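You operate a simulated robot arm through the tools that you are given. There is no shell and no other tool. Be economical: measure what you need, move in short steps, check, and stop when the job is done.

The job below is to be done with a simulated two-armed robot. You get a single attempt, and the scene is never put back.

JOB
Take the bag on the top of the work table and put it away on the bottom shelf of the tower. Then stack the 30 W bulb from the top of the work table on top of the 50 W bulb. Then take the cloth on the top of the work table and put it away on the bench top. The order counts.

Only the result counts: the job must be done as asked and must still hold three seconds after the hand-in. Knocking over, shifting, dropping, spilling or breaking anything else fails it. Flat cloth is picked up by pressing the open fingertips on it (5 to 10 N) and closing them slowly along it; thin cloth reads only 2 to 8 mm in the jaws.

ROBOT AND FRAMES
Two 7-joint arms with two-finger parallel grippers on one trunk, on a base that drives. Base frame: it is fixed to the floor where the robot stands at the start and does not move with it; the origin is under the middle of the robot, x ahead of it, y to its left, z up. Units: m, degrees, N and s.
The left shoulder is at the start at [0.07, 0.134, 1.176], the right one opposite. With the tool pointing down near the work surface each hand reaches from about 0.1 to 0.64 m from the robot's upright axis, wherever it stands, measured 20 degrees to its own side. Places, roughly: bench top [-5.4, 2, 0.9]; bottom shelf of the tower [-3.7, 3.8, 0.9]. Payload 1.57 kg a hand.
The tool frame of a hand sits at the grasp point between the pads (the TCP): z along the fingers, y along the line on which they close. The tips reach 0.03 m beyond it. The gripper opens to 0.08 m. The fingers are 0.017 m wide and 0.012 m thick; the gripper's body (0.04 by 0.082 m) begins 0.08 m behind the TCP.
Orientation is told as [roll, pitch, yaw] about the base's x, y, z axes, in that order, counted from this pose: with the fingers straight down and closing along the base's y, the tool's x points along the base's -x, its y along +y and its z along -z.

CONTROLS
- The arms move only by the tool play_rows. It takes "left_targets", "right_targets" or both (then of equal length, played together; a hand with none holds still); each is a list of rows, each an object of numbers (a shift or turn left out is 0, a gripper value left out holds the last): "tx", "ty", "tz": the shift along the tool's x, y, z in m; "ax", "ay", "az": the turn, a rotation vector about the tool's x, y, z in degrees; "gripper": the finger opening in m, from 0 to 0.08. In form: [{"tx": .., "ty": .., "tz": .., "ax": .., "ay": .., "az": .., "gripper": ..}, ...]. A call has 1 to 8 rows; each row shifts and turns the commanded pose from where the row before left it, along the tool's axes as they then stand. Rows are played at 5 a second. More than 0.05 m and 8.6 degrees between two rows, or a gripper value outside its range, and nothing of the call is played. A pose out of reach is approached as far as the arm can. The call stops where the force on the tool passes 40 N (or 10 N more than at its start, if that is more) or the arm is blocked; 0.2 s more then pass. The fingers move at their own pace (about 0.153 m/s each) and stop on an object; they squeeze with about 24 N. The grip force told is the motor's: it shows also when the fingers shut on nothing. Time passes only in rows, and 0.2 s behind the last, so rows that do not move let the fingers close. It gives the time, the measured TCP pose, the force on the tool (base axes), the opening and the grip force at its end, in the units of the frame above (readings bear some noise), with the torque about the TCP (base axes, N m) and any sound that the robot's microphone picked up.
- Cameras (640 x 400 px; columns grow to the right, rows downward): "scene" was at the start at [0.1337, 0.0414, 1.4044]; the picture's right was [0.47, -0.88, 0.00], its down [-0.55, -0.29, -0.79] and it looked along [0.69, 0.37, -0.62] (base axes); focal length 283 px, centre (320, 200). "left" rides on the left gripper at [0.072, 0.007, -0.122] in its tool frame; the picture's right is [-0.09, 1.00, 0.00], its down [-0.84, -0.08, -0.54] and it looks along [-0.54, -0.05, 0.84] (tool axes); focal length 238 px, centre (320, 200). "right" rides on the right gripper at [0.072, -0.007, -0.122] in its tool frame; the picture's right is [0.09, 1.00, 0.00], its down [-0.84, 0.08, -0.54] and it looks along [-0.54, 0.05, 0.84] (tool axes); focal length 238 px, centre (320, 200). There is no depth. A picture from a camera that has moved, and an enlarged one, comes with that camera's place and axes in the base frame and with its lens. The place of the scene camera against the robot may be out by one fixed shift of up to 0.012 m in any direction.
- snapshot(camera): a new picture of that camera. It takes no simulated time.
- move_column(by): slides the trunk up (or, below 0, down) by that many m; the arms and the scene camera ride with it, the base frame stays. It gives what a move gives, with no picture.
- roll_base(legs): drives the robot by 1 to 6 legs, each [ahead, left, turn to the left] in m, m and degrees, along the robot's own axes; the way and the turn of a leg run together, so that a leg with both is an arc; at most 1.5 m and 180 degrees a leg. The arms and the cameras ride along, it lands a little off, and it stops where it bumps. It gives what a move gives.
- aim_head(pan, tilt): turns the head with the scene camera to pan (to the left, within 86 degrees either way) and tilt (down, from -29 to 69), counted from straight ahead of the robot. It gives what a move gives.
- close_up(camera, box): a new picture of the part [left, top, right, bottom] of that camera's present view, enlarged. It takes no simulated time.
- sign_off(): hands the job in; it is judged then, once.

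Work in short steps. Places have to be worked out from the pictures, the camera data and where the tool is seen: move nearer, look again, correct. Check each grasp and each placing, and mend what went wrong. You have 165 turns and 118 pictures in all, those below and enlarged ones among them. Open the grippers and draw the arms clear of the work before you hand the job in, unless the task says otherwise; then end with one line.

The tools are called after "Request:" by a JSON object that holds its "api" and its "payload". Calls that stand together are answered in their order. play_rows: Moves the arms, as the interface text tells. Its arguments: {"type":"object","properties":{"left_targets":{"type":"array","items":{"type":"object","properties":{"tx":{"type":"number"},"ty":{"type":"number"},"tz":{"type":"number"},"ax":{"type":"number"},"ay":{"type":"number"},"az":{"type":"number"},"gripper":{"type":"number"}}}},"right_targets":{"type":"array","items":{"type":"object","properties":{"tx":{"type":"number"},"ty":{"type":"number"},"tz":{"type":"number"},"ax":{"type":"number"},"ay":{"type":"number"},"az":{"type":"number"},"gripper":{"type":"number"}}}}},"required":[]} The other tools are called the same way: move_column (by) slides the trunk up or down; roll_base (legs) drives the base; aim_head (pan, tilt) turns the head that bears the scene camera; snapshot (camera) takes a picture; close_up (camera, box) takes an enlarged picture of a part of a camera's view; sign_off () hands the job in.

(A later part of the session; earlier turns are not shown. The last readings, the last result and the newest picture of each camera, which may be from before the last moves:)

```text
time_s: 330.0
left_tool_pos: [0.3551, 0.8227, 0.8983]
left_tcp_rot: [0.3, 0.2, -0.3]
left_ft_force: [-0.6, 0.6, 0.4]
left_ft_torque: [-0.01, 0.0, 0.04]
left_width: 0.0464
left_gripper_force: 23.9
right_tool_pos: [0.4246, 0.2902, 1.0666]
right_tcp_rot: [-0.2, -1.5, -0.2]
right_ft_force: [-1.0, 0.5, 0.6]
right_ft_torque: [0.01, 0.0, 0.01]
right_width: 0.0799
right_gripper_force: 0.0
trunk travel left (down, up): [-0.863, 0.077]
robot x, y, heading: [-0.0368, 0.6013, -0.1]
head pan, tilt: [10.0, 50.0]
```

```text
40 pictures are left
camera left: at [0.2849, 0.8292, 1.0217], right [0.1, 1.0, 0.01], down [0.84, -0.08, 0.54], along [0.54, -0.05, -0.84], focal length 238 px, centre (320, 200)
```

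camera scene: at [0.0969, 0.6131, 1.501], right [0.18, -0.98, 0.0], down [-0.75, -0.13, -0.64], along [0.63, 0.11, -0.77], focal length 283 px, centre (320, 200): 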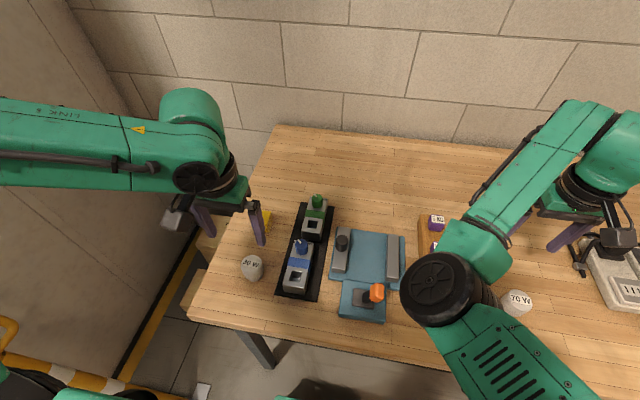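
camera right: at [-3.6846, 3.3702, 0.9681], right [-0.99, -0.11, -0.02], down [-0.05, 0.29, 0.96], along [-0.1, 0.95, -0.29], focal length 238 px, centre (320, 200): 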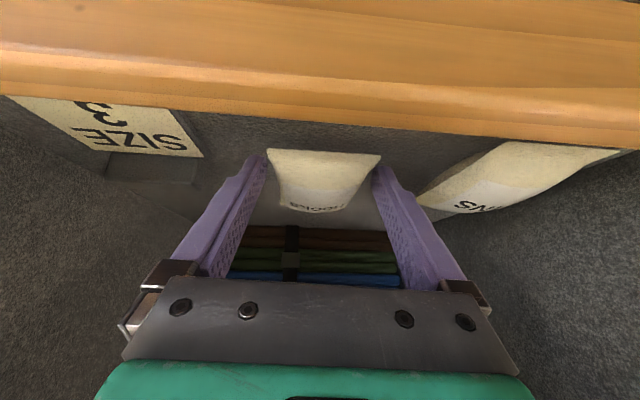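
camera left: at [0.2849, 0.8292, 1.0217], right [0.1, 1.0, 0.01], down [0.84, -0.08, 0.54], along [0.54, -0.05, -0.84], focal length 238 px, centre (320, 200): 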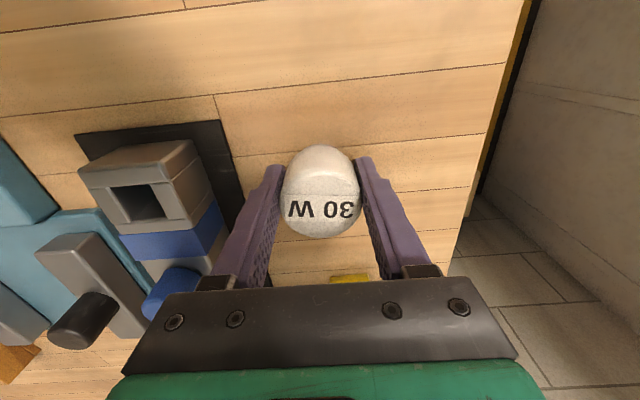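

Firm grip at 0.046 m. I lift the bulb 0.13 m and strafe the base right by 0.35 m toward the 50 W bulb.

Request:
{"api": "play_rows", "payload": {"left_targets": [{"tz": -0.02}, {"tz": -0.035}, {"tz": -0.04}, {"tz": -0.04}, {}]}}

Request:
{"api": "roll_base", "payload": {"legs": [[0, -0.35, 0]]}}

Request:
{"api": "snapshot", "payload": {"camera": "left"}}

Request:
{"api": "snapshot", "payload": {"camera": "scene"}}

```text
time_s: 331.2
left_tool_pos: [0.3545, 0.8205, 1.0369]
left_tcp_rot: [0.3, 0.4, -0.3]
left_ft_force: [0.1, 0.1, -0.5]
left_ft_torque: [0.01, -0.03, 0.0]
left_width: 0.0465
left_gripper_force: 23.9
right_tool_pos: [0.4248, 0.2884, 1.067]
right_tcp_rot: [-0.2, -1.5, -0.2]
right_ft_force: [0.2, 0.2, 0.1]
right_ft_torque: [0.01, 0.0, 0.0]
right_width: 0.0803
right_gripper_force: 0.0
trunk travel left (down, up): [-0.863, 0.077]
robot x, y, heading: [-0.0368, 0.599, 0.1]
head pan, tilt: [10.0, 50.0]
```

```text
time_s: 333.5
left_tool_pos: [0.3548, 0.4671, 1.0358]
left_tcp_rot: [0.3, 0.3, -0.2]
left_ft_force: [-0.2, 1.2, -1.2]
left_ft_torque: [0.0, -0.03, -0.01]
left_width: 0.0462
left_gripper_force: 24.1
right_tool_pos: [0.4261, -0.0637, 1.0678]
right_tcp_rot: [-0.3, -1.5, -0.1]
right_ft_force: [0.2, 0.2, -0.3]
right_ft_torque: [-0.03, 0.03, 0.0]
right_width: 0.0801
right_gripper_force: 0.0
trunk travel left (down, up): [-0.863, 0.077]
robot x, y, heading: [-0.0339, 0.2466, 0.3]
head pan, tilt: [10.0, 50.0]
```

```text
39 pictures are left
camera left: at [0.2846, 0.4744, 1.1583], right [0.1, 1.0, 0.0], down [0.84, -0.08, 0.54], along [0.54, -0.05, -0.84], focal length 238 px, centre (320, 200)
```

left: 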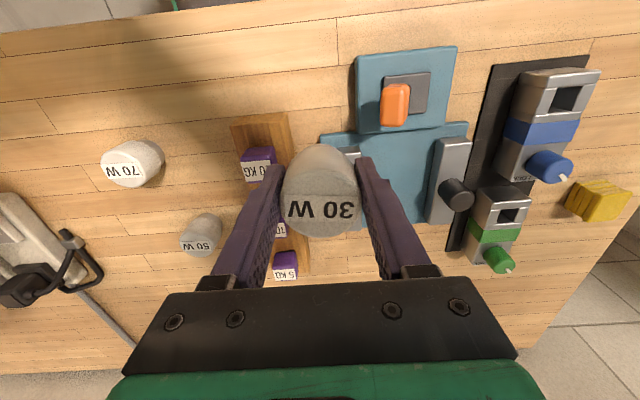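

```text
38 pictures are left
camera scene: at [0.0982, 0.2604, 1.5008], right [0.18, -0.98, 0.0], down [-0.75, -0.14, -0.64], along [0.63, 0.11, -0.77], focal length 283 px, centre (320, 200)
```

scene: 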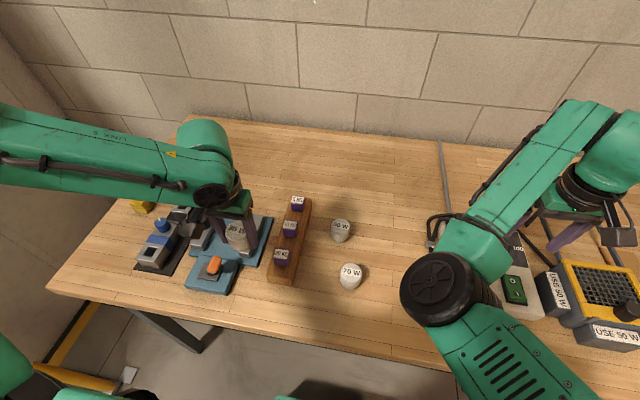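

Estimates put the 50 W bulb near (0.49, 0.285). I approach to a point beside it to refine with the wrist camera.

Request:
{"api": "play_rows", "payload": {"left_targets": [{"tx": -0.025, "ty": -0.03}, {"tx": -0.025, "ty": -0.03}, {"tx": -0.025, "ty": -0.03}, {"ty": -0.02}, {}]}}

Request:
{"api": "snapshot", "payload": {"camera": "left"}}

Request:
{"api": "close_up", "payload": {"camera": "scene", "box": [220, 170, 420, 310]}}

```text
time_s: 334.7
left_tool_pos: [0.427, 0.3591, 1.0364]
left_tcp_rot: [0.2, 0.1, -0.2]
left_ft_force: [0.3, -0.3, -0.5]
left_ft_torque: [0.01, 0.01, -0.02]
left_width: 0.0463
left_gripper_force: 24.0
left hand out of reach, approached as far as the arm can: row 4
right_tool_pos: [0.4245, -0.0663, 1.0688]
right_tcp_rot: [-0.2, -1.6, 0.1]
right_ft_force: [-0.5, 0.2, -0.3]
right_ft_torque: [-0.02, 0.0, -0.04]
right_width: 0.08
right_gripper_force: 0.1
trunk travel left (down, up): [-0.863, 0.077]
robot x, y, heading: [-0.0369, 0.242, 0.0]
head pan, tilt: [10.0, 50.0]
```

```text
37 pictures are left
camera left: at [0.356, 0.3673, 1.1594], right [0.09, 1.0, 0.0], down [0.84, -0.08, 0.54], along [0.54, -0.05, -0.84], focal length 238 px, centre (320, 200)
```

left: 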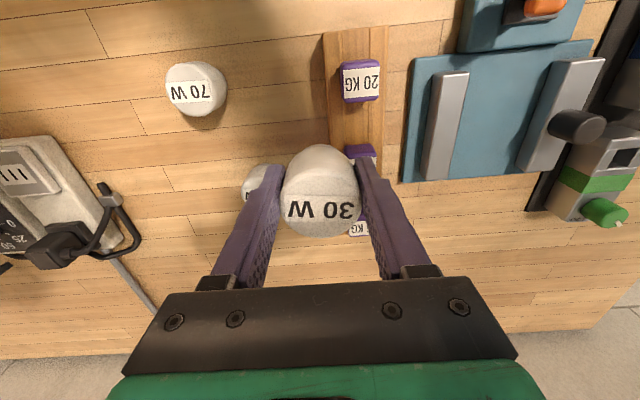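

```text
2.86 times, centred on (320, 240) of scene
camera zoom: at [0.0977, 0.258, 1.5009], right [0.18, -0.98, 0.0], down [-0.75, -0.14, -0.64], along [0.63, 0.11, -0.77], focal length 808 px, centre (320, 86)
```

zoom: 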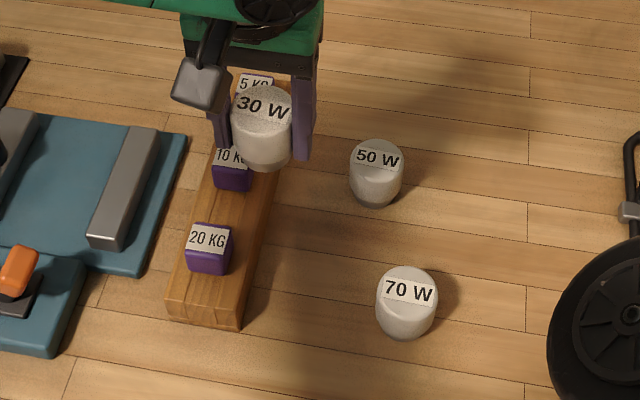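

The left arm is at its crossing limit; the 50 W bulb is at about (0.502, 0.283). I draw the right hand back and up first, then strafe the base 0.14 m further right.

Request:
{"api": "play_rows", "payload": {"right_targets": [{"tx": 0.03, "tz": -0.015}, {"tx": 0.03, "tz": -0.015}, {"tx": 0.03, "tz": -0.015}, {"tx": 0.03, "tz": -0.015}, {}]}}

Request:
{"api": "roll_base", "payload": {"legs": [[0, -0.14, 0]]}}

Request:
{"api": "snapshot", "payload": {"camera": "left"}}

```text
time_s: 335.9
left_tool_pos: [0.428, 0.3597, 1.0374]
left_tcp_rot: [0.3, 0.2, -0.2]
left_ft_force: [-0.5, -0.1, -0.4]
left_ft_torque: [-0.01, 0.0, -0.03]
left_width: 0.0464
left_gripper_force: 23.9
right_tool_pos: [0.3403, -0.1285, 1.1075]
right_tcp_rot: [-0.2, -1.4, 0.0]
right_ft_force: [-1.1, 0.3, -0.6]
right_ft_torque: [0.0, 0.0, -0.01]
right_width: 0.08
right_gripper_force: 0.1
right hand out of reach, approached as far as the arm can: row 1, 2, 3, 4
trunk travel left (down, up): [-0.863, 0.077]
robot x, y, heading: [-0.0334, 0.2429, 0.0]
head pan, tilt: [10.0, 50.0]
```

```text
time_s: 337.2
left_tool_pos: [0.4279, 0.2223, 1.0354]
left_tcp_rot: [0.0, 0.1, 0.2]
left_ft_force: [-0.1, 0.1, -0.5]
left_ft_torque: [-0.04, -0.02, 0.0]
left_width: 0.0466
left_gripper_force: 23.7
right_tool_pos: [0.3429, -0.2657, 1.109]
right_tcp_rot: [-0.4, -1.5, 0.2]
right_ft_force: [0.4, 0.6, 0.1]
right_ft_torque: [0.0, 0.01, -0.03]
right_width: 0.0798
right_gripper_force: 0.1
trunk travel left (down, up): [-0.863, 0.077]
robot x, y, heading: [-0.035, 0.1001, 0.3]
head pan, tilt: [10.0, 50.0]
```

```text
35 pictures are left
camera left: at [0.3568, 0.2304, 1.1588], right [0.09, 1.0, 0.0], down [0.84, -0.08, 0.54], along [0.54, -0.05, -0.84], focal length 238 px, centre (320, 200)
```

left: 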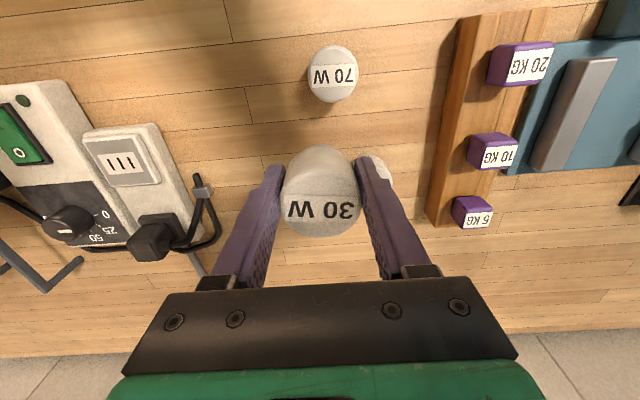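

Now I move above the estimated spot (0.502, 0.283), still 10 cm high, and check alignment from the head camera.

Request:
{"api": "play_rows", "payload": {"left_targets": [{"tx": -0.025, "ty": 0.02}, {"tx": -0.025, "ty": 0.02}, {"tx": -0.024, "ty": 0.021}, {}]}}

Request:
{"api": "aim_head", "payload": {"pan": 20, "tilt": 45}}

Request:
{"api": "close_up", "payload": {"camera": "scene", "box": [240, 130, 400, 250]}}

Request:
{"api": "snapshot", "payload": {"camera": "left"}}

```text
time_s: 338.2
left_tool_pos: [0.4855, 0.2905, 1.0447]
left_tcp_rot: [0.1, 0.1, 0.1]
left_ft_force: [-0.1, -1.0, -0.9]
left_ft_torque: [-0.03, -0.02, 0.03]
left_width: 0.0465
left_gripper_force: 24.6
left hand out of reach, approached as far as the arm can: row 1, 2, 3
right_tool_pos: [0.3428, -0.2687, 1.1069]
right_tcp_rot: [-0.2, -1.5, 0.2]
right_ft_force: [-1.0, -0.8, -0.2]
right_ft_torque: [0.01, 0.02, 0.06]
right_width: 0.08
right_gripper_force: 0.1
trunk travel left (down, up): [-0.863, 0.077]
robot x, y, heading: [-0.0319, 0.1013, 0.4]
head pan, tilt: [10.0, 50.0]
```

```text
time_s: 338.9
left_tool_pos: [0.4856, 0.2897, 1.0432]
left_tcp_rot: [0.1, 0.1, 0.1]
left_ft_force: [-0.4, 0.4, -1.1]
left_ft_torque: [-0.01, 0.0, 0.01]
left_width: 0.0464
left_gripper_force: 24.3
right_tool_pos: [0.3434, -0.2672, 1.108]
right_tcp_rot: [-0.1, -1.5, 0.1]
right_ft_force: [-0.2, 0.2, -1.0]
right_ft_torque: [0.0, 0.01, 0.0]
right_width: 0.0799
right_gripper_force: 0.1
trunk travel left (down, up): [-0.863, 0.077]
robot x, y, heading: [-0.0379, 0.1014, 0.2]
head pan, tilt: [20.0, 45.0]
```

```text
3.33 times, centred on (320, 190) of scene
camera zoom: at [0.0994, 0.1317, 1.5077], right [0.35, -0.94, 0.0], down [-0.66, -0.25, -0.71], along [0.66, 0.25, -0.71], focal length 943 px, centre (320, 233)
```

zoom: 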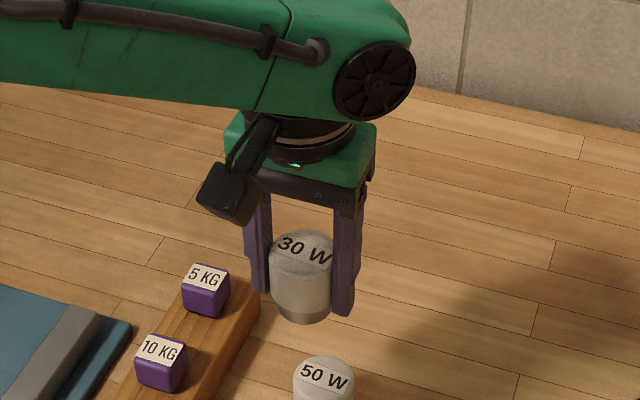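

```text
33 pictures are left
camera left: at [0.4147, 0.2973, 1.1669], right [0.09, 1.0, 0.0], down [0.84, -0.08, 0.54], along [0.54, -0.05, -0.84], focal length 238 px, centre (320, 200)
```

left: 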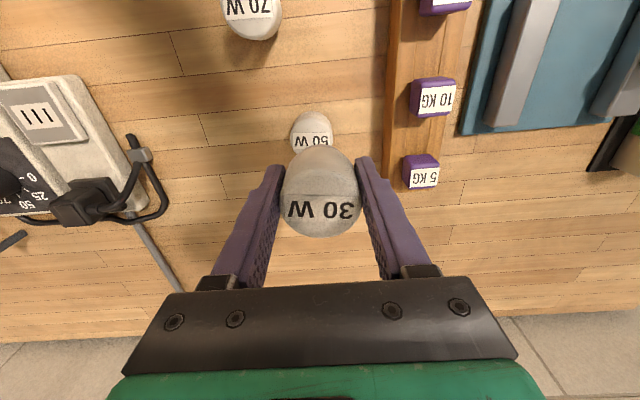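

Both cameras agree: 50 W at (0.4955, 0.281), and the held bulb is centred on the TCP. The arm is at its reach limit, so I drive 4 cm ahead and then correct.

Request:
{"api": "roll_base", "payload": {"legs": [[0.04, 0, 0]]}}

Request:
{"api": "play_rows", "payload": {"left_targets": [{"tx": 0.015, "ty": -0.005}, {"tx": 0.014, "ty": -0.004}, {}]}}

```text
time_s: 339.8
left_tool_pos: [0.5193, 0.2893, 1.0479]
left_tcp_rot: [0.2, -0.2, 0.0]
left_ft_force: [-0.7, -0.4, -1.6]
left_ft_torque: [-0.01, -0.05, -0.03]
left_width: 0.0462
left_gripper_force: 24.4
right_tool_pos: [0.374, -0.2669, 1.1098]
right_tcp_rot: [-0.1, -1.8, 0.3]
right_ft_force: [-0.2, -0.4, -0.2]
right_ft_torque: [0.02, -0.08, 0.01]
right_width: 0.0802
right_gripper_force: 0.1
trunk travel left (down, up): [-0.863, 0.077]
robot x, y, heading: [0.0075, 0.1032, 0.5]
head pan, tilt: [20.0, 45.0]
```

```text
time_s: 340.6
left_tool_pos: [0.4965, 0.2805, 1.0437]
left_tcp_rot: [0.1, 0.1, 0.0]
left_ft_force: [0.1, 0.2, -0.6]
left_ft_torque: [0.03, 0.02, -0.02]
left_width: 0.0463
left_gripper_force: 23.5
right_tool_pos: [0.3833, -0.2669, 1.1068]
right_tcp_rot: [-0.2, -1.5, 0.2]
right_ft_force: [0.4, -0.4, -0.4]
right_ft_torque: [-0.02, 0.05, 0.03]
right_width: 0.08
right_gripper_force: 0.1
trunk travel left (down, up): [-0.863, 0.077]
robot x, y, heading: [-0.0004, 0.1002, 0.3]
head pan, tilt: [20.0, 45.0]
```

Aligned to (0.4965, 0.2805). I lower to just above contact (≈0.98) and check the alignment again.

Request:
{"api": "play_rows", "payload": {"left_targets": [{"tz": 0.03}, {"tz": 0.03}, {}]}}

Request:
{"api": "close_up", "payload": {"camera": "scene", "box": [250, 150, 390, 260]}}

Request:
{"api": "snapshot", "payload": {"camera": "left"}}

```text
time_s: 341.4
left_tool_pos: [0.488, 0.2848, 0.9887]
left_tcp_rot: [0.1, 0.0, 0.1]
left_ft_force: [0.6, -0.4, 0.7]
left_ft_torque: [0.02, -0.02, -0.02]
left_width: 0.0464
left_gripper_force: 24.2
left hand out of reach, approached as far as the arm can: row 2
right_tool_pos: [0.3823, -0.2665, 1.1079]
right_tcp_rot: [-0.2, -1.5, 0.1]
right_ft_force: [-0.5, -0.1, -0.1]
right_ft_torque: [-0.04, 0.06, -0.02]
right_width: 0.08
right_gripper_force: 0.0
trunk travel left (down, up): [-0.863, 0.077]
robot x, y, heading: [0.0077, 0.1042, 0.2]
head pan, tilt: [20.0, 45.0]
```

```text
3.64 times, centred on (320, 205) of scene
camera zoom: at [0.1383, 0.132, 1.5078], right [0.35, -0.94, 0.0], down [-0.66, -0.25, -0.71], along [0.66, 0.25, -0.71], focal length 1029 px, centre (320, 182)
```

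zoom: 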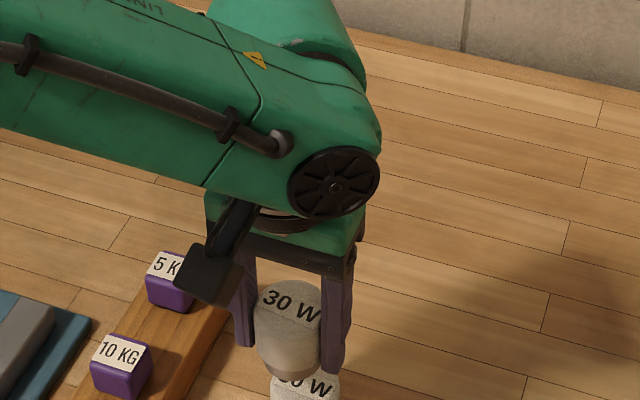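

```text
31 pictures are left
camera left: at [0.4178, 0.2926, 1.1104], right [0.09, 1.0, 0.0], down [0.84, -0.08, 0.54], along [0.54, -0.05, -0.84], focal length 238 px, centre (320, 200)
```

left: 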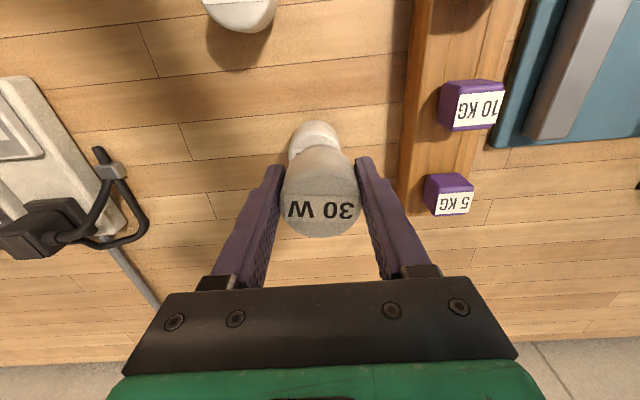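

The arm hits a reach limit when lowering, so I lift it back slightly to regain x-y and will lower with the trunk instead.

Request:
{"api": "play_rows", "payload": {"left_targets": [{"tz": -0.02, "tx": 0.002}, {"tz": -0.02}, {}]}}

```text
time_s: 342.2
left_tool_pos: [0.4878, 0.285, 1.0291]
left_tcp_rot: [0.2, 0.2, 0.1]
left_ft_force: [0.4, 0.2, -1.2]
left_ft_torque: [0.02, 0.03, 0.02]
left_width: 0.0464
left_gripper_force: 24.3
right_tool_pos: [0.3832, -0.2658, 1.1074]
right_tcp_rot: [-0.1, -1.5, 0.1]
right_ft_force: [-0.6, -0.8, -0.8]
right_ft_torque: [0.06, 0.05, 0.01]
right_width: 0.0801
right_gripper_force: 0.0
trunk travel left (down, up): [-0.863, 0.077]
robot x, y, heading: [0.0041, 0.1019, 0.3]
head pan, tilt: [20.0, 45.0]
```

Now I correct x by +8 mm and y by -4 mm at this height.

Request:
{"api": "play_rows", "payload": {"left_targets": [{"tx": -0.0077, "ty": -0.004}, {}, {}]}}

Request:
{"api": "move_column", "payload": {"by": -0.045}}

Request:
{"api": "snapshot", "payload": {"camera": "left"}}

Request:
{"api": "close_up", "payload": {"camera": "scene", "box": [250, 150, 390, 260]}}

```text
time_s: 343.0
left_tool_pos: [0.4948, 0.2816, 1.0291]
left_tcp_rot: [0.2, 0.1, 0.1]
left_ft_force: [-0.1, -0.4, -0.7]
left_ft_torque: [0.01, -0.02, 0.01]
left_width: 0.0464
left_gripper_force: 23.8
right_tool_pos: [0.3814, -0.2662, 1.1075]
right_tcp_rot: [-0.3, -1.4, 0.2]
right_ft_force: [0.1, 0.1, -0.3]
right_ft_torque: [-0.02, 0.01, 0.01]
right_width: 0.0801
right_gripper_force: 0.0
trunk travel left (down, up): [-0.863, 0.077]
robot x, y, heading: [0.0018, 0.1011, 0.4]
head pan, tilt: [20.0, 45.0]
```

```text
time_s: 343.9
left_tool_pos: [0.4948, 0.2801, 0.9842]
left_tcp_rot: [0.2, 0.0, 0.1]
left_ft_force: [-0.1, 0.3, -0.1]
left_ft_torque: [0.01, -0.02, -0.02]
left_width: 0.0465
left_gripper_force: 24.1
right_tool_pos: [0.3825, -0.2665, 1.0629]
right_tcp_rot: [-0.2, -1.6, 0.2]
right_ft_force: [-0.6, 0.2, 0.5]
right_ft_torque: [0.01, 0.05, 0.0]
right_width: 0.08
right_gripper_force: 0.0
trunk travel left (down, up): [-0.818, 0.122]
robot x, y, heading: [0.0019, 0.0996, 0.7]
head pan, tilt: [20.0, 45.0]
```

```text
30 pictures are left
camera left: at [0.4237, 0.2881, 1.1067], right [0.09, 1.0, 0.0], down [0.84, -0.08, 0.54], along [0.54, -0.05, -0.84], focal length 238 px, centre (320, 200)
```

left: 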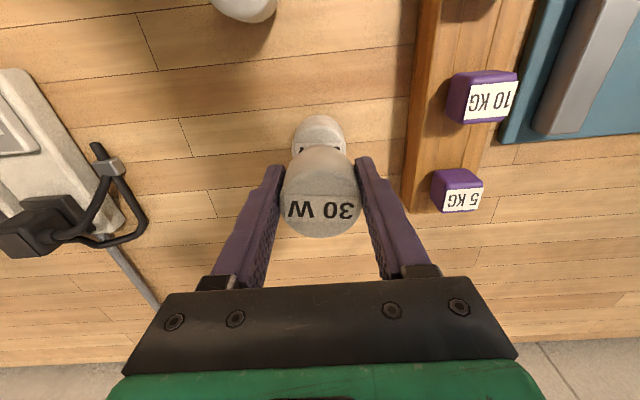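

```text
3.64 times, centred on (320, 205) of scene
camera zoom: at [0.1382, 0.1319, 1.4628], right [0.35, -0.94, 0.0], down [-0.66, -0.25, -0.71], along [0.66, 0.25, -0.71], focal length 1029 px, centre (320, 182)
```

zoom: 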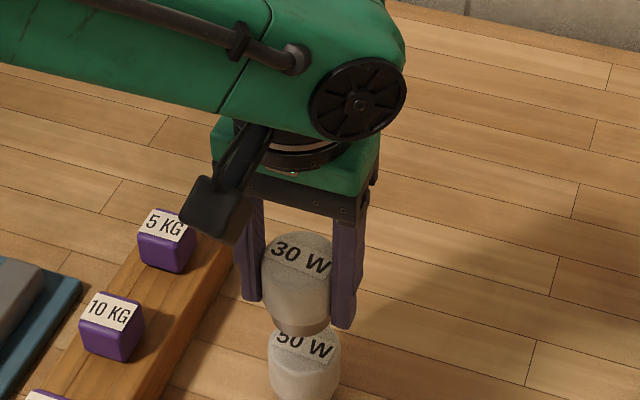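

Both views show the bulbs aligned within ~2 mm. I lower with the trunk in small steps to contact.

Request:
{"api": "move_column", "payload": {"by": -0.018}}

Request:
{"api": "move_column", "payload": {"by": -0.005}}

Request:
{"api": "move_column", "payload": {"by": -0.003}}

```text
time_s: 344.5
left_tool_pos: [0.494, 0.2815, 0.9661]
left_tcp_rot: [0.2, 0.1, 0.1]
left_ft_force: [0.0, 0.5, -2.1]
left_ft_torque: [-0.01, -0.05, 0.0]
left_width: 0.0464
left_gripper_force: 24.0
right_tool_pos: [0.3823, -0.2668, 1.0451]
right_tcp_rot: [-0.2, -1.5, 0.1]
right_ft_force: [-0.6, -0.4, -0.1]
right_ft_torque: [0.02, 0.03, -0.01]
right_width: 0.0799
right_gripper_force: 0.0
trunk travel left (down, up): [-0.8, 0.14]
robot x, y, heading: [0.003, 0.1035, 0.2]
head pan, tilt: [20.0, 45.0]
```

```text
time_s: 345.1
left_tool_pos: [0.4945, 0.2819, 0.9617]
left_tcp_rot: [0.1, 0.1, 0.1]
left_ft_force: [0.5, -0.2, -0.8]
left_ft_torque: [0.04, -0.01, 0.01]
left_width: 0.0464
left_gripper_force: 24.1
right_tool_pos: [0.3814, -0.2669, 1.0406]
right_tcp_rot: [-0.2, -1.5, 0.3]
right_ft_force: [-0.9, 0.1, 0.7]
right_ft_torque: [0.01, 0.0, -0.02]
right_width: 0.08
right_gripper_force: 0.1
trunk travel left (down, up): [-0.795, 0.145]
robot x, y, heading: [0.0037, 0.1006, 0.6]
head pan, tilt: [20.0, 45.0]
```

```text
time_s: 345.6
left_tool_pos: [0.4949, 0.2814, 0.9579]
left_tcp_rot: [0.3, 0.1, 0.2]
left_ft_force: [1.1, -0.5, -1.4]
left_ft_torque: [0.01, 0.05, 0.04]
left_width: 0.0464
left_gripper_force: 23.8
right_tool_pos: [0.3826, -0.267, 1.0364]
right_tcp_rot: [-0.2, -1.5, 0.3]
right_ft_force: [0.5, 0.5, -0.3]
right_ft_torque: [0.0, -0.02, 0.01]
right_width: 0.0801
right_gripper_force: 0.1
trunk travel left (down, up): [-0.792, 0.148]
robot x, y, heading: [0.004, 0.1018, 0.8]
head pan, tilt: [20.0, 45.0]
```

No contact yet at 0.958. Before lowering more I check that the right hand is clear of the heater.

Request:
{"api": "snapshot", "payload": {"camera": "right"}}

Request:
{"api": "move_column", "payload": {"by": -0.003}}

```text
28 pictures are left
camera right: at [0.3067, -0.274, 1.1547], right [-0.1, 1.0, -0.01], down [0.82, 0.08, 0.56], along [0.56, 0.05, -0.83], focal length 238 px, centre (320, 200)
```

right: 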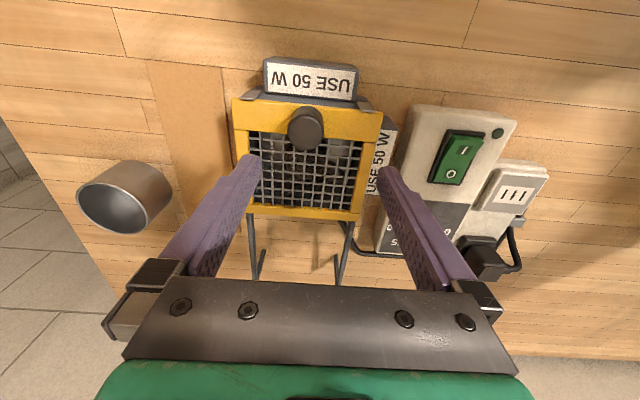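

```text
time_s: 346.1
left_tool_pos: [0.4955, 0.2804, 0.9551]
left_tcp_rot: [0.2, 0.1, 0.1]
left_ft_force: [-0.2, 0.3, -1.4]
left_ft_torque: [-0.03, 0.0, 0.01]
left_width: 0.0462
left_gripper_force: 24.1
right_tool_pos: [0.3818, -0.2673, 1.0336]
right_tcp_rot: [-0.2, -1.5, 0.2]
right_ft_force: [0.5, 0.5, 0.9]
right_ft_torque: [0.01, 0.02, 0.01]
right_width: 0.0799
right_gripper_force: 0.1
trunk travel left (down, up): [-0.789, 0.151]
robot x, y, heading: [0.0045, 0.1032, 0.3]
head pan, tilt: [20.0, 45.0]
```

The heater's cage is close below the right fingers; I raise the right hand 4 cm to be safe before continuing.

Request:
{"api": "play_rows", "payload": {"right_targets": [{"tz": -0.02}, {"tz": -0.02}, {}]}}

Request:
{"api": "move_column", "payload": {"by": -0.003}}

Request:
{"api": "move_column", "payload": {"by": -0.003}}

```text
time_s: 346.9
left_tool_pos: [0.4948, 0.2809, 0.956]
left_tcp_rot: [0.2, 0.1, 0.1]
left_ft_force: [0.2, -0.1, -0.6]
left_ft_torque: [-0.01, 0.01, 0.01]
left_width: 0.0465
left_gripper_force: 23.8
right_tool_pos: [0.3828, -0.2682, 1.0738]
right_tcp_rot: [-0.3, -1.5, 0.3]
right_ft_force: [0.3, -0.2, 0.5]
right_ft_torque: [0.0, -0.01, 0.01]
right_width: 0.08
right_gripper_force: 0.0
trunk travel left (down, up): [-0.789, 0.151]
robot x, y, heading: [0.0047, 0.0998, 0.1]
head pan, tilt: [20.0, 45.0]
```

```text
time_s: 347.4
left_tool_pos: [0.4966, 0.2802, 0.9526]
left_tcp_rot: [0.1, 0.0, 0.0]
left_ft_force: [0.6, -0.5, -0.2]
left_ft_torque: [-0.03, 0.0, -0.02]
left_width: 0.0463
left_gripper_force: 24.3
right_tool_pos: [0.3814, -0.2698, 1.0703]
right_tcp_rot: [-0.4, -1.5, 0.1]
right_ft_force: [0.2, -0.6, -0.3]
right_ft_torque: [0.02, -0.03, -0.01]
right_width: 0.0798
right_gripper_force: 0.1
trunk travel left (down, up): [-0.786, 0.154]
robot x, y, heading: [-0.0, 0.1004, 0.4]
head pan, tilt: [20.0, 45.0]
```

```text
time_s: 348.0
left_tool_pos: [0.4945, 0.2803, 0.9505]
left_tcp_rot: [0.2, -0.2, 0.1]
left_ft_force: [0.1, 1.3, 11.4]
left_ft_torque: [0.05, -0.09, 0.02]
left_width: 0.0462
left_gripper_force: 24.6
right_tool_pos: [0.3806, -0.2693, 1.0681]
right_tcp_rot: [-0.3, -1.6, 0.3]
right_ft_force: [0.8, -0.4, -0.3]
right_ft_torque: [0.02, 0.05, 0.02]
right_width: 0.0799
right_gripper_force: 0.2
trunk travel left (down, up): [-0.783, 0.157]
robot x, y, heading: [0.0063, 0.102, 0.6]
head pan, tilt: [20.0, 45.0]
```

Contact at 11 N: the 30 W bulb sits on the 50 W bulb. I relieve 1 mm and open the jaws.

Request:
{"api": "move_column", "payload": {"by": 0.001}}

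Request:
{"api": "play_rows", "payload": {"left_targets": [{"gripper": 0.048}, {"gripper": 0.052}, {"gripper": 0.058}, {"gripper": 0.066}, {}, {}]}}

Request:
{"api": "snapshot", "payload": {"camera": "left"}}

```text
time_s: 348.5
left_tool_pos: [0.4952, 0.2804, 0.9501]
left_tcp_rot: [0.3, -0.1, 0.1]
left_ft_force: [2.6, 1.5, 10.4]
left_ft_torque: [0.04, -0.13, 0.03]
left_width: 0.0462
left_gripper_force: 23.4
right_tool_pos: [0.3812, -0.2687, 1.0692]
right_tcp_rot: [-0.3, -1.7, 0.2]
right_ft_force: [-0.1, 0.5, 0.7]
right_ft_torque: [0.0, -0.01, -0.03]
right_width: 0.0798
right_gripper_force: 0.1
trunk travel left (down, up): [-0.784, 0.156]
robot x, y, heading: [0.0054, 0.1025, 0.6]
head pan, tilt: [20.0, 45.0]
```

```text
time_s: 349.9
left_tool_pos: [0.495, 0.2812, 0.9505]
left_tcp_rot: [0.1, 0.1, 0.0]
left_ft_force: [-0.1, 0.5, -0.6]
left_ft_torque: [-0.01, -0.01, -0.01]
left_width: 0.0658
left_gripper_force: 0.1
right_tool_pos: [0.3819, -0.2702, 1.0671]
right_tcp_rot: [-0.3, -1.6, 0.2]
right_ft_force: [-0.4, 0.7, 0.6]
right_ft_torque: [0.0, 0.02, 0.0]
right_width: 0.08
right_gripper_force: 0.1
trunk travel left (down, up): [-0.784, 0.156]
robot x, y, heading: [0.0064, 0.1039, 0.3]
head pan, tilt: [20.0, 45.0]
```

```text
27 pictures are left
camera left: at [0.4239, 0.2882, 1.0726], right [0.09, 1.0, 0.0], down [0.84, -0.08, 0.54], along [0.54, -0.05, -0.84], focal length 238 px, centre (320, 200)
```

left: 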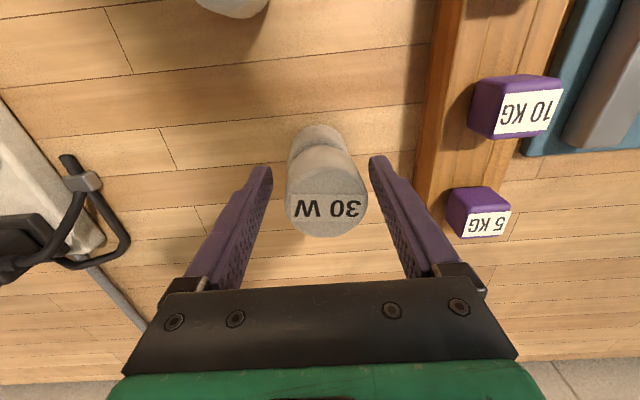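

The 30 W bulb stands on the 50 W bulb. I open fully and rise straight up with the trunk, then check.

Request:
{"api": "play_rows", "payload": {"left_targets": [{"gripper": 0.08}, {}, {}]}}

Request:
{"api": "move_column", "payload": {"by": 0.12}}

Request:
{"api": "close_up", "payload": {"camera": "scene", "box": [240, 140, 420, 280]}}

```text
time_s: 350.7
left_tool_pos: [0.4942, 0.2806, 0.951]
left_tcp_rot: [0.1, 0.1, 0.1]
left_ft_force: [-0.1, -0.1, 0.2]
left_ft_torque: [0.0, 0.0, 0.0]
left_width: 0.08
left_gripper_force: 0.0
right_tool_pos: [0.3814, -0.2691, 1.0704]
right_tcp_rot: [-0.3, -1.7, 0.2]
right_ft_force: [0.7, 0.6, -0.1]
right_ft_torque: [0.02, -0.02, -0.01]
right_width: 0.08
right_gripper_force: 0.0
trunk travel left (down, up): [-0.784, 0.156]
robot x, y, heading: [0.0067, 0.0999, 0.5]
head pan, tilt: [20.0, 45.0]
```

```text
time_s: 352.2
left_tool_pos: [0.4964, 0.2807, 1.0702]
left_tcp_rot: [0.2, 0.1, 0.0]
left_ft_force: [-0.7, -0.1, -0.4]
left_ft_torque: [-0.03, 0.0, 0.0]
left_width: 0.0798
left_gripper_force: 0.0
right_tool_pos: [0.3818, -0.2703, 1.1887]
right_tcp_rot: [-0.3, -1.6, 0.3]
right_ft_force: [-0.2, -0.4, 0.6]
right_ft_torque: [-0.03, 0.0, 0.04]
right_width: 0.0798
right_gripper_force: 0.1
trunk travel left (down, up): [-0.904, 0.036]
robot x, y, heading: [0.0047, 0.1023, 0.3]
head pan, tilt: [20.0, 45.0]
```

```text
2.86 times, centred on (330, 210) of scene
camera zoom: at [0.1386, 0.1319, 1.5487], right [0.35, -0.94, 0.0], down [-0.66, -0.25, -0.71], along [0.66, 0.25, -0.71], focal length 808 px, centre (291, 171)
```

zoom: 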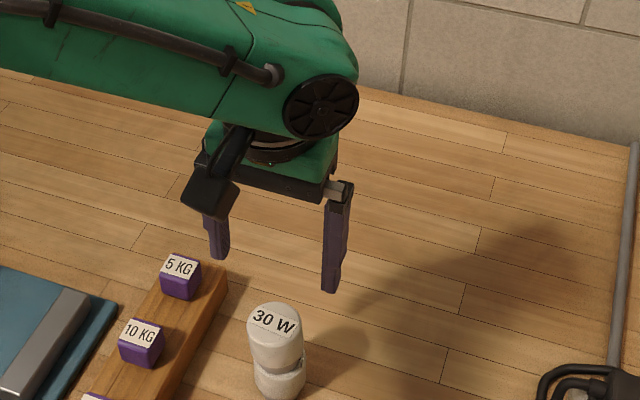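

The stack stands upright. Next the cloth: I strafe left 0.52 m to bring the left arm over it.

Request:
{"api": "roll_base", "payload": {"legs": [[0, 0.52, 0]]}}

Request:
{"api": "snapshot", "payload": {"camera": "left"}}

```text
time_s: 355.3
left_tool_pos: [0.4923, 0.8088, 1.0718]
left_tcp_rot: [0.2, 0.1, -0.1]
left_ft_force: [0.4, -0.1, 0.0]
left_ft_torque: [0.0, -0.01, 0.0]
left_width: 0.0801
left_gripper_force: 0.1
right_tool_pos: [0.3784, 0.2612, 1.1889]
right_tcp_rot: [-0.2, -1.5, 0.0]
right_ft_force: [0.0, 0.6, -0.2]
right_ft_torque: [-0.03, -0.01, -0.01]
right_width: 0.0799
right_gripper_force: 0.1
trunk travel left (down, up): [-0.904, 0.036]
robot x, y, heading: [-0.0002, 0.6337, 0.2]
head pan, tilt: [20.0, 45.0]
```

```text
25 pictures are left
camera left: at [0.4209, 0.8174, 1.1929], right [0.09, 1.0, 0.0], down [0.84, -0.08, 0.54], along [0.54, -0.05, -0.84], focal length 238 px, centre (320, 200)
```

left: 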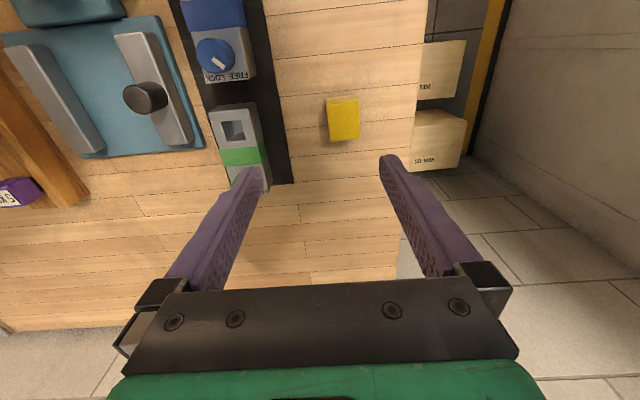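

The folded cloth is at about (0.500, 0.840), ≈4×5 cm. I move over it and descend to z≈0.95.

Request:
{"api": "play_rows", "payload": {"left_targets": [{"tx": -0.004, "ty": 0.015, "tz": 0.03}, {"tx": -0.004, "ty": 0.016, "tz": 0.03}, {"tz": 0.03}, {"tz": 0.03}, {}]}}

Request:
{"api": "snapshot", "payload": {"camera": "left"}}

```text
time_s: 356.5
left_tool_pos: [0.4689, 0.8598, 0.9809]
left_tcp_rot: [0.1, -0.1, -0.1]
left_ft_force: [0.0, 0.6, -0.2]
left_ft_torque: [-0.02, -0.01, 0.01]
left_width: 0.0801
left_gripper_force: 0.1
left hand out of reach, approached as far as the arm can: row 2, 3, 4
right_tool_pos: [0.3776, 0.2612, 1.1893]
right_tcp_rot: [-0.3, -1.5, 0.0]
right_ft_force: [0.4, -0.4, -0.3]
right_ft_torque: [0.02, -0.01, -0.01]
right_width: 0.0798
right_gripper_force: 0.1
trunk travel left (down, up): [-0.904, 0.036]
robot x, y, heading: [-0.0007, 0.634, 0.4]
head pan, tilt: [20.0, 45.0]
```

```text
24 pictures are left
camera left: at [0.3979, 0.8669, 1.1029], right [0.09, 1.0, 0.0], down [0.84, -0.08, 0.54], along [0.54, -0.05, -0.84], focal length 238 px, centre (320, 200)
```

left: 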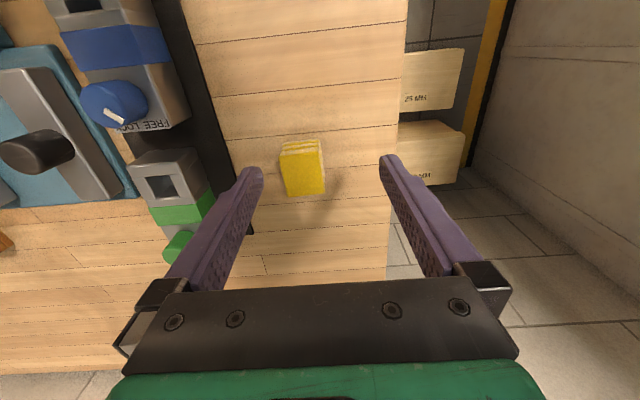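

Reach limit again when lowering by arm, so I raise the hand to where x-y is reachable and lower with the trunk; the right hand goes up a little meanwhile.

Request:
{"api": "play_rows", "payload": {"left_targets": [{"tz": -0.04}, {"tz": -0.04}, {"tx": -0.016, "ty": -0.01}, {"tx": -0.015, "ty": -0.01}, {}], "right_targets": [{"tz": -0.02}, {"tz": -0.02}, {"tz": -0.02}, {}, {}]}}

```text
time_s: 357.7
left_tool_pos: [0.4995, 0.8396, 1.0605]
left_tcp_rot: [0.1, 0.0, -0.1]
left_ft_force: [0.5, 0.4, -0.2]
left_ft_torque: [-0.01, -0.03, 0.02]
left_width: 0.0801
left_gripper_force: 0.0
right_tool_pos: [0.3742, 0.2624, 1.2494]
right_tcp_rot: [-0.3, -1.6, 0.0]
right_ft_force: [0.3, -0.1, -0.3]
right_ft_torque: [0.03, 0.0, -0.04]
right_width: 0.0803
right_gripper_force: 0.0
trunk travel left (down, up): [-0.904, 0.036]
robot x, y, heading: [0.004, 0.6356, 0.1]
head pan, tilt: [20.0, 45.0]
```

Now at (0.4995, 0.8396), matching the cloth (0.5004, 0.8405). I lower with the trunk to z≈0.92 and look.

Request:
{"api": "move_column", "payload": {"by": -0.14}}

Request:
{"api": "snapshot", "payload": {"camera": "left"}}

```text
time_s: 359.3
left_tool_pos: [0.4995, 0.8405, 0.9212]
left_tcp_rot: [0.2, 0.1, -0.2]
left_ft_force: [-0.2, 0.3, 0.1]
left_ft_torque: [-0.03, -0.03, 0.04]
left_width: 0.0799
left_gripper_force: 0.0
right_tool_pos: [0.3767, 0.2622, 1.109]
right_tcp_rot: [-0.3, -1.6, 0.0]
right_ft_force: [-0.2, -0.4, 0.0]
right_ft_torque: [-0.01, 0.0, 0.04]
right_width: 0.0799
right_gripper_force: 0.0
trunk travel left (down, up): [-0.764, 0.176]
robot x, y, heading: [-0.0008, 0.6368, 0.5]
head pan, tilt: [20.0, 45.0]
```

```text
23 pictures are left
camera left: at [0.4286, 0.8474, 1.0436], right [0.09, 1.0, 0.0], down [0.84, -0.08, 0.54], along [0.54, -0.05, -0.84], focal length 238 px, centre (320, 200)
```

left: 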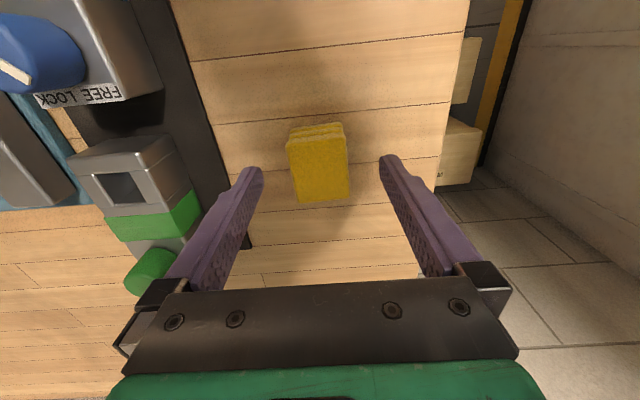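

Cloth centred between the fingers. I lower 2.6 cm more and close slowly.

Request:
{"api": "move_column", "payload": {"by": -0.026}}

Request:
{"api": "play_rows", "payload": {"left_targets": [{"gripper": 0.065}, {"gripper": 0.055}, {"gripper": 0.045}, {"gripper": 0.035}, {"gripper": 0.02}, {"gripper": 0.0}, {}, {}]}}

Request:
{"api": "snapshot", "payload": {"camera": "left"}}

```text
time_s: 360.1
left_tool_pos: [0.5005, 0.8405, 0.8949]
left_tcp_rot: [0.4, 0.1, -0.1]
left_ft_force: [-0.1, 0.3, -0.3]
left_ft_torque: [0.02, 0.0, 0.05]
left_width: 0.08
left_gripper_force: 0.2
right_tool_pos: [0.3766, 0.263, 1.0825]
right_tcp_rot: [-0.3, -1.6, 0.0]
right_ft_force: [-0.2, -0.1, 0.2]
right_ft_torque: [0.02, -0.03, 0.02]
right_width: 0.08
right_gripper_force: 0.1
trunk travel left (down, up): [-0.738, 0.202]
robot x, y, heading: [0.0017, 0.6321, 0.2]
head pan, tilt: [20.0, 45.0]
```

```text
time_s: 361.9
left_tool_pos: [0.4996, 0.839, 0.8952]
left_tcp_rot: [0.2, 0.1, -0.1]
left_ft_force: [0.3, 0.0, 1.2]
left_ft_torque: [-0.02, -0.02, 0.04]
left_width: 0.0397
left_gripper_force: 23.8
right_tool_pos: [0.3756, 0.2613, 1.0831]
right_tcp_rot: [-0.3, -1.6, 0.0]
right_ft_force: [0.0, 0.0, -0.3]
right_ft_torque: [0.0, 0.03, 0.04]
right_width: 0.0801
right_gripper_force: 0.0
trunk travel left (down, up): [-0.738, 0.202]
robot x, y, heading: [-0.0005, 0.6285, 0.4]
head pan, tilt: [20.0, 45.0]
```

```text
22 pictures are left
camera left: at [0.4286, 0.8473, 1.0176], right [0.09, 1.0, 0.0], down [0.84, -0.08, 0.54], along [0.54, -0.05, -0.84], focal length 238 px, centre (320, 200)
```

left: 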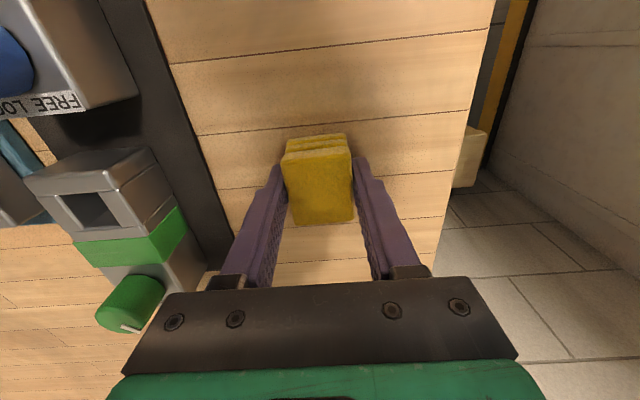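

The cloth is held firmly (0.040 m, 24 N). I lift with the trunk and draw the left hand back toward the chest, then back off from the table.

Request:
{"api": "move_column", "payload": {"by": 0.15}}

Request:
{"api": "play_rows", "payload": {"left_targets": [{"tx": 0.03, "ty": 0.02}, {"tx": 0.03, "ty": 0.025}, {"tx": 0.03, "ty": 0.025}, {"tx": 0.03, "ty": 0.025}, {"tx": 0.03, "ty": 0.02}, {"tx": 0.03, "ty": 0.02}, {}]}}

Request:
{"api": "roll_base", "payload": {"legs": [[-0.42, 0, 0], [0, -0.18, 0]]}}

Request:
{"api": "aim_head", "payload": {"pan": 20, "tilt": 40}}

Request:
{"api": "snapshot", "payload": {"camera": "scene"}}

```text
time_s: 363.6
left_tool_pos: [0.5008, 0.8407, 1.0447]
left_tcp_rot: [0.2, 0.2, -0.2]
left_ft_force: [0.2, 0.1, -0.1]
left_ft_torque: [-0.04, 0.03, -0.01]
left_width: 0.0391
left_gripper_force: 24.1
right_tool_pos: [0.377, 0.2612, 1.2331]
right_tcp_rot: [-0.3, -1.6, -0.1]
right_ft_force: [0.8, -1.2, 0.1]
right_ft_torque: [-0.01, 0.01, -0.01]
right_width: 0.08
right_gripper_force: 0.0
trunk travel left (down, up): [-0.888, 0.052]
robot x, y, heading: [0.0014, 0.6322, 0.7]
head pan, tilt: [20.0, 45.0]
```

```text
time_s: 365.2
left_tool_pos: [0.3231, 0.9736, 1.0454]
left_tcp_rot: [0.1, 0.0, -0.1]
left_ft_force: [-0.4, 0.6, -0.6]
left_ft_torque: [0.03, 0.0, 0.01]
left_width: 0.0394
left_gripper_force: 23.8
right_tool_pos: [0.3765, 0.2603, 1.2329]
right_tcp_rot: [-0.3, -1.4, 0.1]
right_ft_force: [-0.6, -1.3, 0.4]
right_ft_torque: [0.02, -0.01, 0.01]
right_width: 0.0798
right_gripper_force: 0.1
trunk travel left (down, up): [-0.888, 0.052]
robot x, y, heading: [0.0009, 0.6363, 0.3]
head pan, tilt: [20.0, 45.0]
```

```text
time_s: 368.9
left_tool_pos: [-0.0938, 0.7957, 1.0442]
left_tcp_rot: [0.1, 0.1, 0.0]
left_ft_force: [-0.4, 0.1, -1.6]
left_ft_torque: [0.01, 0.0, -0.03]
left_width: 0.0395
left_gripper_force: 24.2
right_tool_pos: [-0.0379, 0.0837, 1.2348]
right_tcp_rot: [-0.5, -1.6, 0.1]
right_ft_force: [-0.7, -0.8, 0.0]
right_ft_torque: [-0.04, 0.01, -0.02]
right_width: 0.0801
right_gripper_force: 0.0
trunk travel left (down, up): [-0.888, 0.052]
robot x, y, heading: [-0.4109, 0.4494, 0.6]
head pan, tilt: [20.0, 45.0]
```

```text
time_s: 369.5
left_tool_pos: [-0.093, 0.7932, 1.0442]
left_tcp_rot: [0.1, 0.1, 0.0]
left_ft_force: [0.8, -0.8, -0.5]
left_ft_torque: [0.02, 0.02, -0.01]
left_width: 0.0395
left_gripper_force: 23.8
right_tool_pos: [-0.037, 0.0805, 1.2334]
right_tcp_rot: [-0.2, -1.6, 0.1]
right_ft_force: [-0.5, 0.9, -0.8]
right_ft_torque: [0.0, 0.01, 0.0]
right_width: 0.0798
right_gripper_force: 0.1
trunk travel left (down, up): [-0.888, 0.052]
robot x, y, heading: [-0.4134, 0.4551, 0.2]
head pan, tilt: [20.0, 40.0]
```

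```text
21 pictures are left
camera scene: at [-0.2756, 0.4838, 1.54], right [0.35, -0.94, 0.0], down [-0.6, -0.23, -0.77], along [0.72, 0.27, -0.64], focal length 283 px, centre (320, 200)
```

scene: 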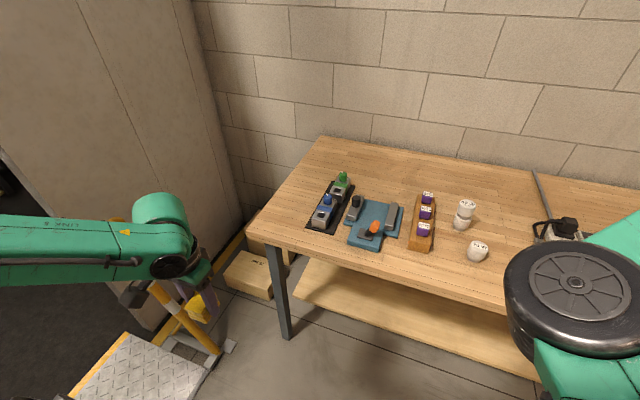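

Stack intact and cloth in hand. I turn to 180°, lower the trunk, and line up at x≈-0.34 for the sideways crossing.

Request:
{"api": "roll_base", "payload": {"legs": [[0, 0, 179.8]]}}

Request:
{"api": "move_column", "payload": {"by": -0.4}}

Request:
{"api": "move_column", "payload": {"by": -0.37}}

```text
time_s: 377.1
left_tool_pos: [-0.7512, 0.1282, 1.0438]
left_tcp_rot: [0.2, 0.1, 176.9]
left_ft_force: [-0.6, 0.0, -1.2]
left_ft_torque: [0.02, 0.01, 0.02]
left_width: 0.0395
left_gripper_force: 24.1
right_tool_pos: [-0.7681, 0.8435, 1.233]
right_tcp_rot: [-0.4, -1.6, 177.0]
right_ft_force: [0.0, 0.0, -0.1]
right_ft_torque: [0.03, 0.0, -0.01]
right_width: 0.08
right_gripper_force: 0.0
trunk travel left (down, up): [-0.888, 0.052]
robot x, y, heading: [-0.4111, 0.4523, 177.5]
head pan, tilt: [20.0, 40.0]
```

```text
time_s: 381.0
left_tool_pos: [-0.7499, 0.1282, 0.6467]
left_tcp_rot: [0.3, 0.1, 176.9]
left_ft_force: [-0.2, 0.7, -0.7]
left_ft_torque: [-0.01, 0.02, 0.0]
left_width: 0.0395
left_gripper_force: 24.4
right_tool_pos: [-0.7679, 0.843, 0.8329]
right_tcp_rot: [-0.3, -1.6, 177.0]
right_ft_force: [-0.5, -0.8, -0.5]
right_ft_torque: [0.02, 0.01, -0.01]
right_width: 0.0801
right_gripper_force: 0.1
trunk travel left (down, up): [-0.488, 0.452]
robot x, y, heading: [-0.4118, 0.4519, 177.3]
head pan, tilt: [20.0, 40.0]
```

```text
time_s: 384.6
left_tool_pos: [-0.75, 0.1285, 0.2757]
left_tcp_rot: [0.2, 0.1, 176.9]
left_ft_force: [0.6, 0.2, 0.0]
left_ft_torque: [0.0, -0.01, -0.01]
left_width: 0.0396
left_gripper_force: 24.0
right_tool_pos: [-0.7673, 0.8434, 0.463]
right_tcp_rot: [-0.3, -1.6, 176.9]
right_ft_force: [-0.3, 0.5, 0.2]
right_ft_torque: [0.0, -0.03, 0.03]
right_width: 0.0797
right_gripper_force: 0.0
trunk travel left (down, up): [-0.118, 0.822]
robot x, y, heading: [-0.4134, 0.4488, 177.2]
head pan, tilt: [20.0, 40.0]
```

No contact. I square up and strafe right through the doorway in the same short legs as before.

Request:
{"api": "roll_base", "payload": {"legs": [[0, 0, 2.7], [-0.075, 0, 0], [0, -0.45, 0]]}}

Request:
{"api": "roll_base", "payload": {"legs": [[0, -0.2, 0]]}}

Request:
{"api": "roll_base", "payload": {"legs": [[0, -0.2, 0]]}}

Request:
{"api": "roll_base", "payload": {"legs": [[0, -0.2, 0]]}}

Request:
{"api": "roll_base", "payload": {"legs": [[0, -0.25, 0]]}}

Request:
{"api": "roll_base", "payload": {"legs": [[0, -0.35, 0]]}}

```text
time_s: 388.3
left_tool_pos: [-0.6592, 0.5639, 0.2757]
left_tcp_rot: [0.2, 0.1, 180.0]
left_ft_force: [0.2, -0.4, -0.2]
left_ft_torque: [0.03, -0.03, 0.02]
left_width: 0.0393
left_gripper_force: 24.2
right_tool_pos: [-0.7139, 1.2765, 0.4632]
right_tcp_rot: [-0.4, -1.6, -180.0]
right_ft_force: [0.6, -0.2, -0.4]
right_ft_torque: [0.0, -0.03, 0.0]
right_width: 0.0799
right_gripper_force: 0.1
trunk travel left (down, up): [-0.118, 0.822]
robot x, y, heading: [-0.3393, 0.9061, -179.6]
head pan, tilt: [20.0, 40.0]
```

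```text
time_s: 389.9
left_tool_pos: [-0.6585, 0.7609, 0.2757]
left_tcp_rot: [0.1, 0.0, -180.0]
left_ft_force: [0.7, 0.4, -1.0]
left_ft_torque: [-0.02, 0.0, 0.0]
left_width: 0.0396
left_gripper_force: 23.8
right_tool_pos: [-0.7151, 1.4748, 0.4639]
right_tcp_rot: [-0.3, -1.6, -180.0]
right_ft_force: [0.6, 1.1, -0.1]
right_ft_torque: [-0.02, 0.01, -0.03]
right_width: 0.0801
right_gripper_force: 0.0
trunk travel left (down, up): [-0.118, 0.822]
robot x, y, heading: [-0.3384, 1.1033, -179.3]
head pan, tilt: [20.0, 40.0]
```

```text
time_s: 391.5
left_tool_pos: [-0.6631, 0.9627, 0.2814]
left_tcp_rot: [1.4, -0.1, 179.6]
left_ft_force: [0.3, -0.5, -0.3]
left_ft_torque: [0.01, 0.01, 0.01]
left_width: 0.0391
left_gripper_force: 24.4
right_tool_pos: [-0.7145, 1.6808, 0.4542]
right_tcp_rot: [1.0, -1.5, 179.6]
right_ft_force: [0.6, -0.7, 0.6]
right_ft_torque: [0.04, 0.0, 0.03]
right_width: 0.0801
right_gripper_force: 0.2
trunk travel left (down, up): [-0.118, 0.822]
robot x, y, heading: [-0.3412, 1.2945, 180.0]
head pan, tilt: [20.0, 40.0]
```

```text
time_s: 393.1
left_tool_pos: [-0.6629, 1.1715, 0.2873]
left_tcp_rot: [2.8, -0.1, 179.6]
left_ft_force: [0.5, -0.1, -1.0]
left_ft_torque: [0.0, -0.02, -0.02]
left_width: 0.0394
left_gripper_force: 24.0
right_tool_pos: [-0.7141, 1.8945, 0.4421]
right_tcp_rot: [2.3, -1.7, 179.5]
right_ft_force: [0.5, -0.1, 0.3]
right_ft_torque: [-0.02, 0.01, 0.02]
right_width: 0.0802
right_gripper_force: 0.0
trunk travel left (down, up): [-0.118, 0.822]
robot x, y, heading: [-0.3442, 1.4996, 179.8]
head pan, tilt: [20.0, 40.0]
```

```text
time_s: 394.9
left_tool_pos: [-0.6623, 1.4176, 0.2812]
left_tcp_rot: [2.9, -0.1, 179.8]
left_ft_force: [-0.4, 0.3, -0.2]
left_ft_torque: [-0.03, -0.01, -0.01]
left_width: 0.0392
left_gripper_force: 23.9
right_tool_pos: [-0.715, 2.1403, 0.4362]
right_tcp_rot: [2.4, -1.7, 179.8]
right_ft_force: [-0.2, 0.0, 0.3]
right_ft_torque: [-0.03, -0.01, 0.0]
right_width: 0.0802
right_gripper_force: 0.1
trunk travel left (down, up): [-0.118, 0.822]
robot x, y, heading: [-0.3449, 1.7412, -180.2]
head pan, tilt: [20.0, 40.0]
```

```text
time_s: 397.2
left_tool_pos: [-0.6627, 1.7659, 0.2705]
left_tcp_rot: [1.6, -0.1, 179.9]
left_ft_force: [-0.4, -0.3, -0.4]
left_ft_torque: [-0.01, -0.01, -0.02]
left_width: 0.0394
left_gripper_force: 23.8
right_tool_pos: [-0.7172, 2.4834, 0.4415]
right_tcp_rot: [1.1, -1.7, 179.8]
right_ft_force: [0.1, -0.3, 0.4]
right_ft_torque: [0.0, -0.03, -0.04]
right_width: 0.0798
right_gripper_force: 0.1
trunk travel left (down, up): [-0.118, 0.822]
robot x, y, heading: [-0.3446, 2.1032, -179.5]
head pan, tilt: [20.0, 40.0]
```

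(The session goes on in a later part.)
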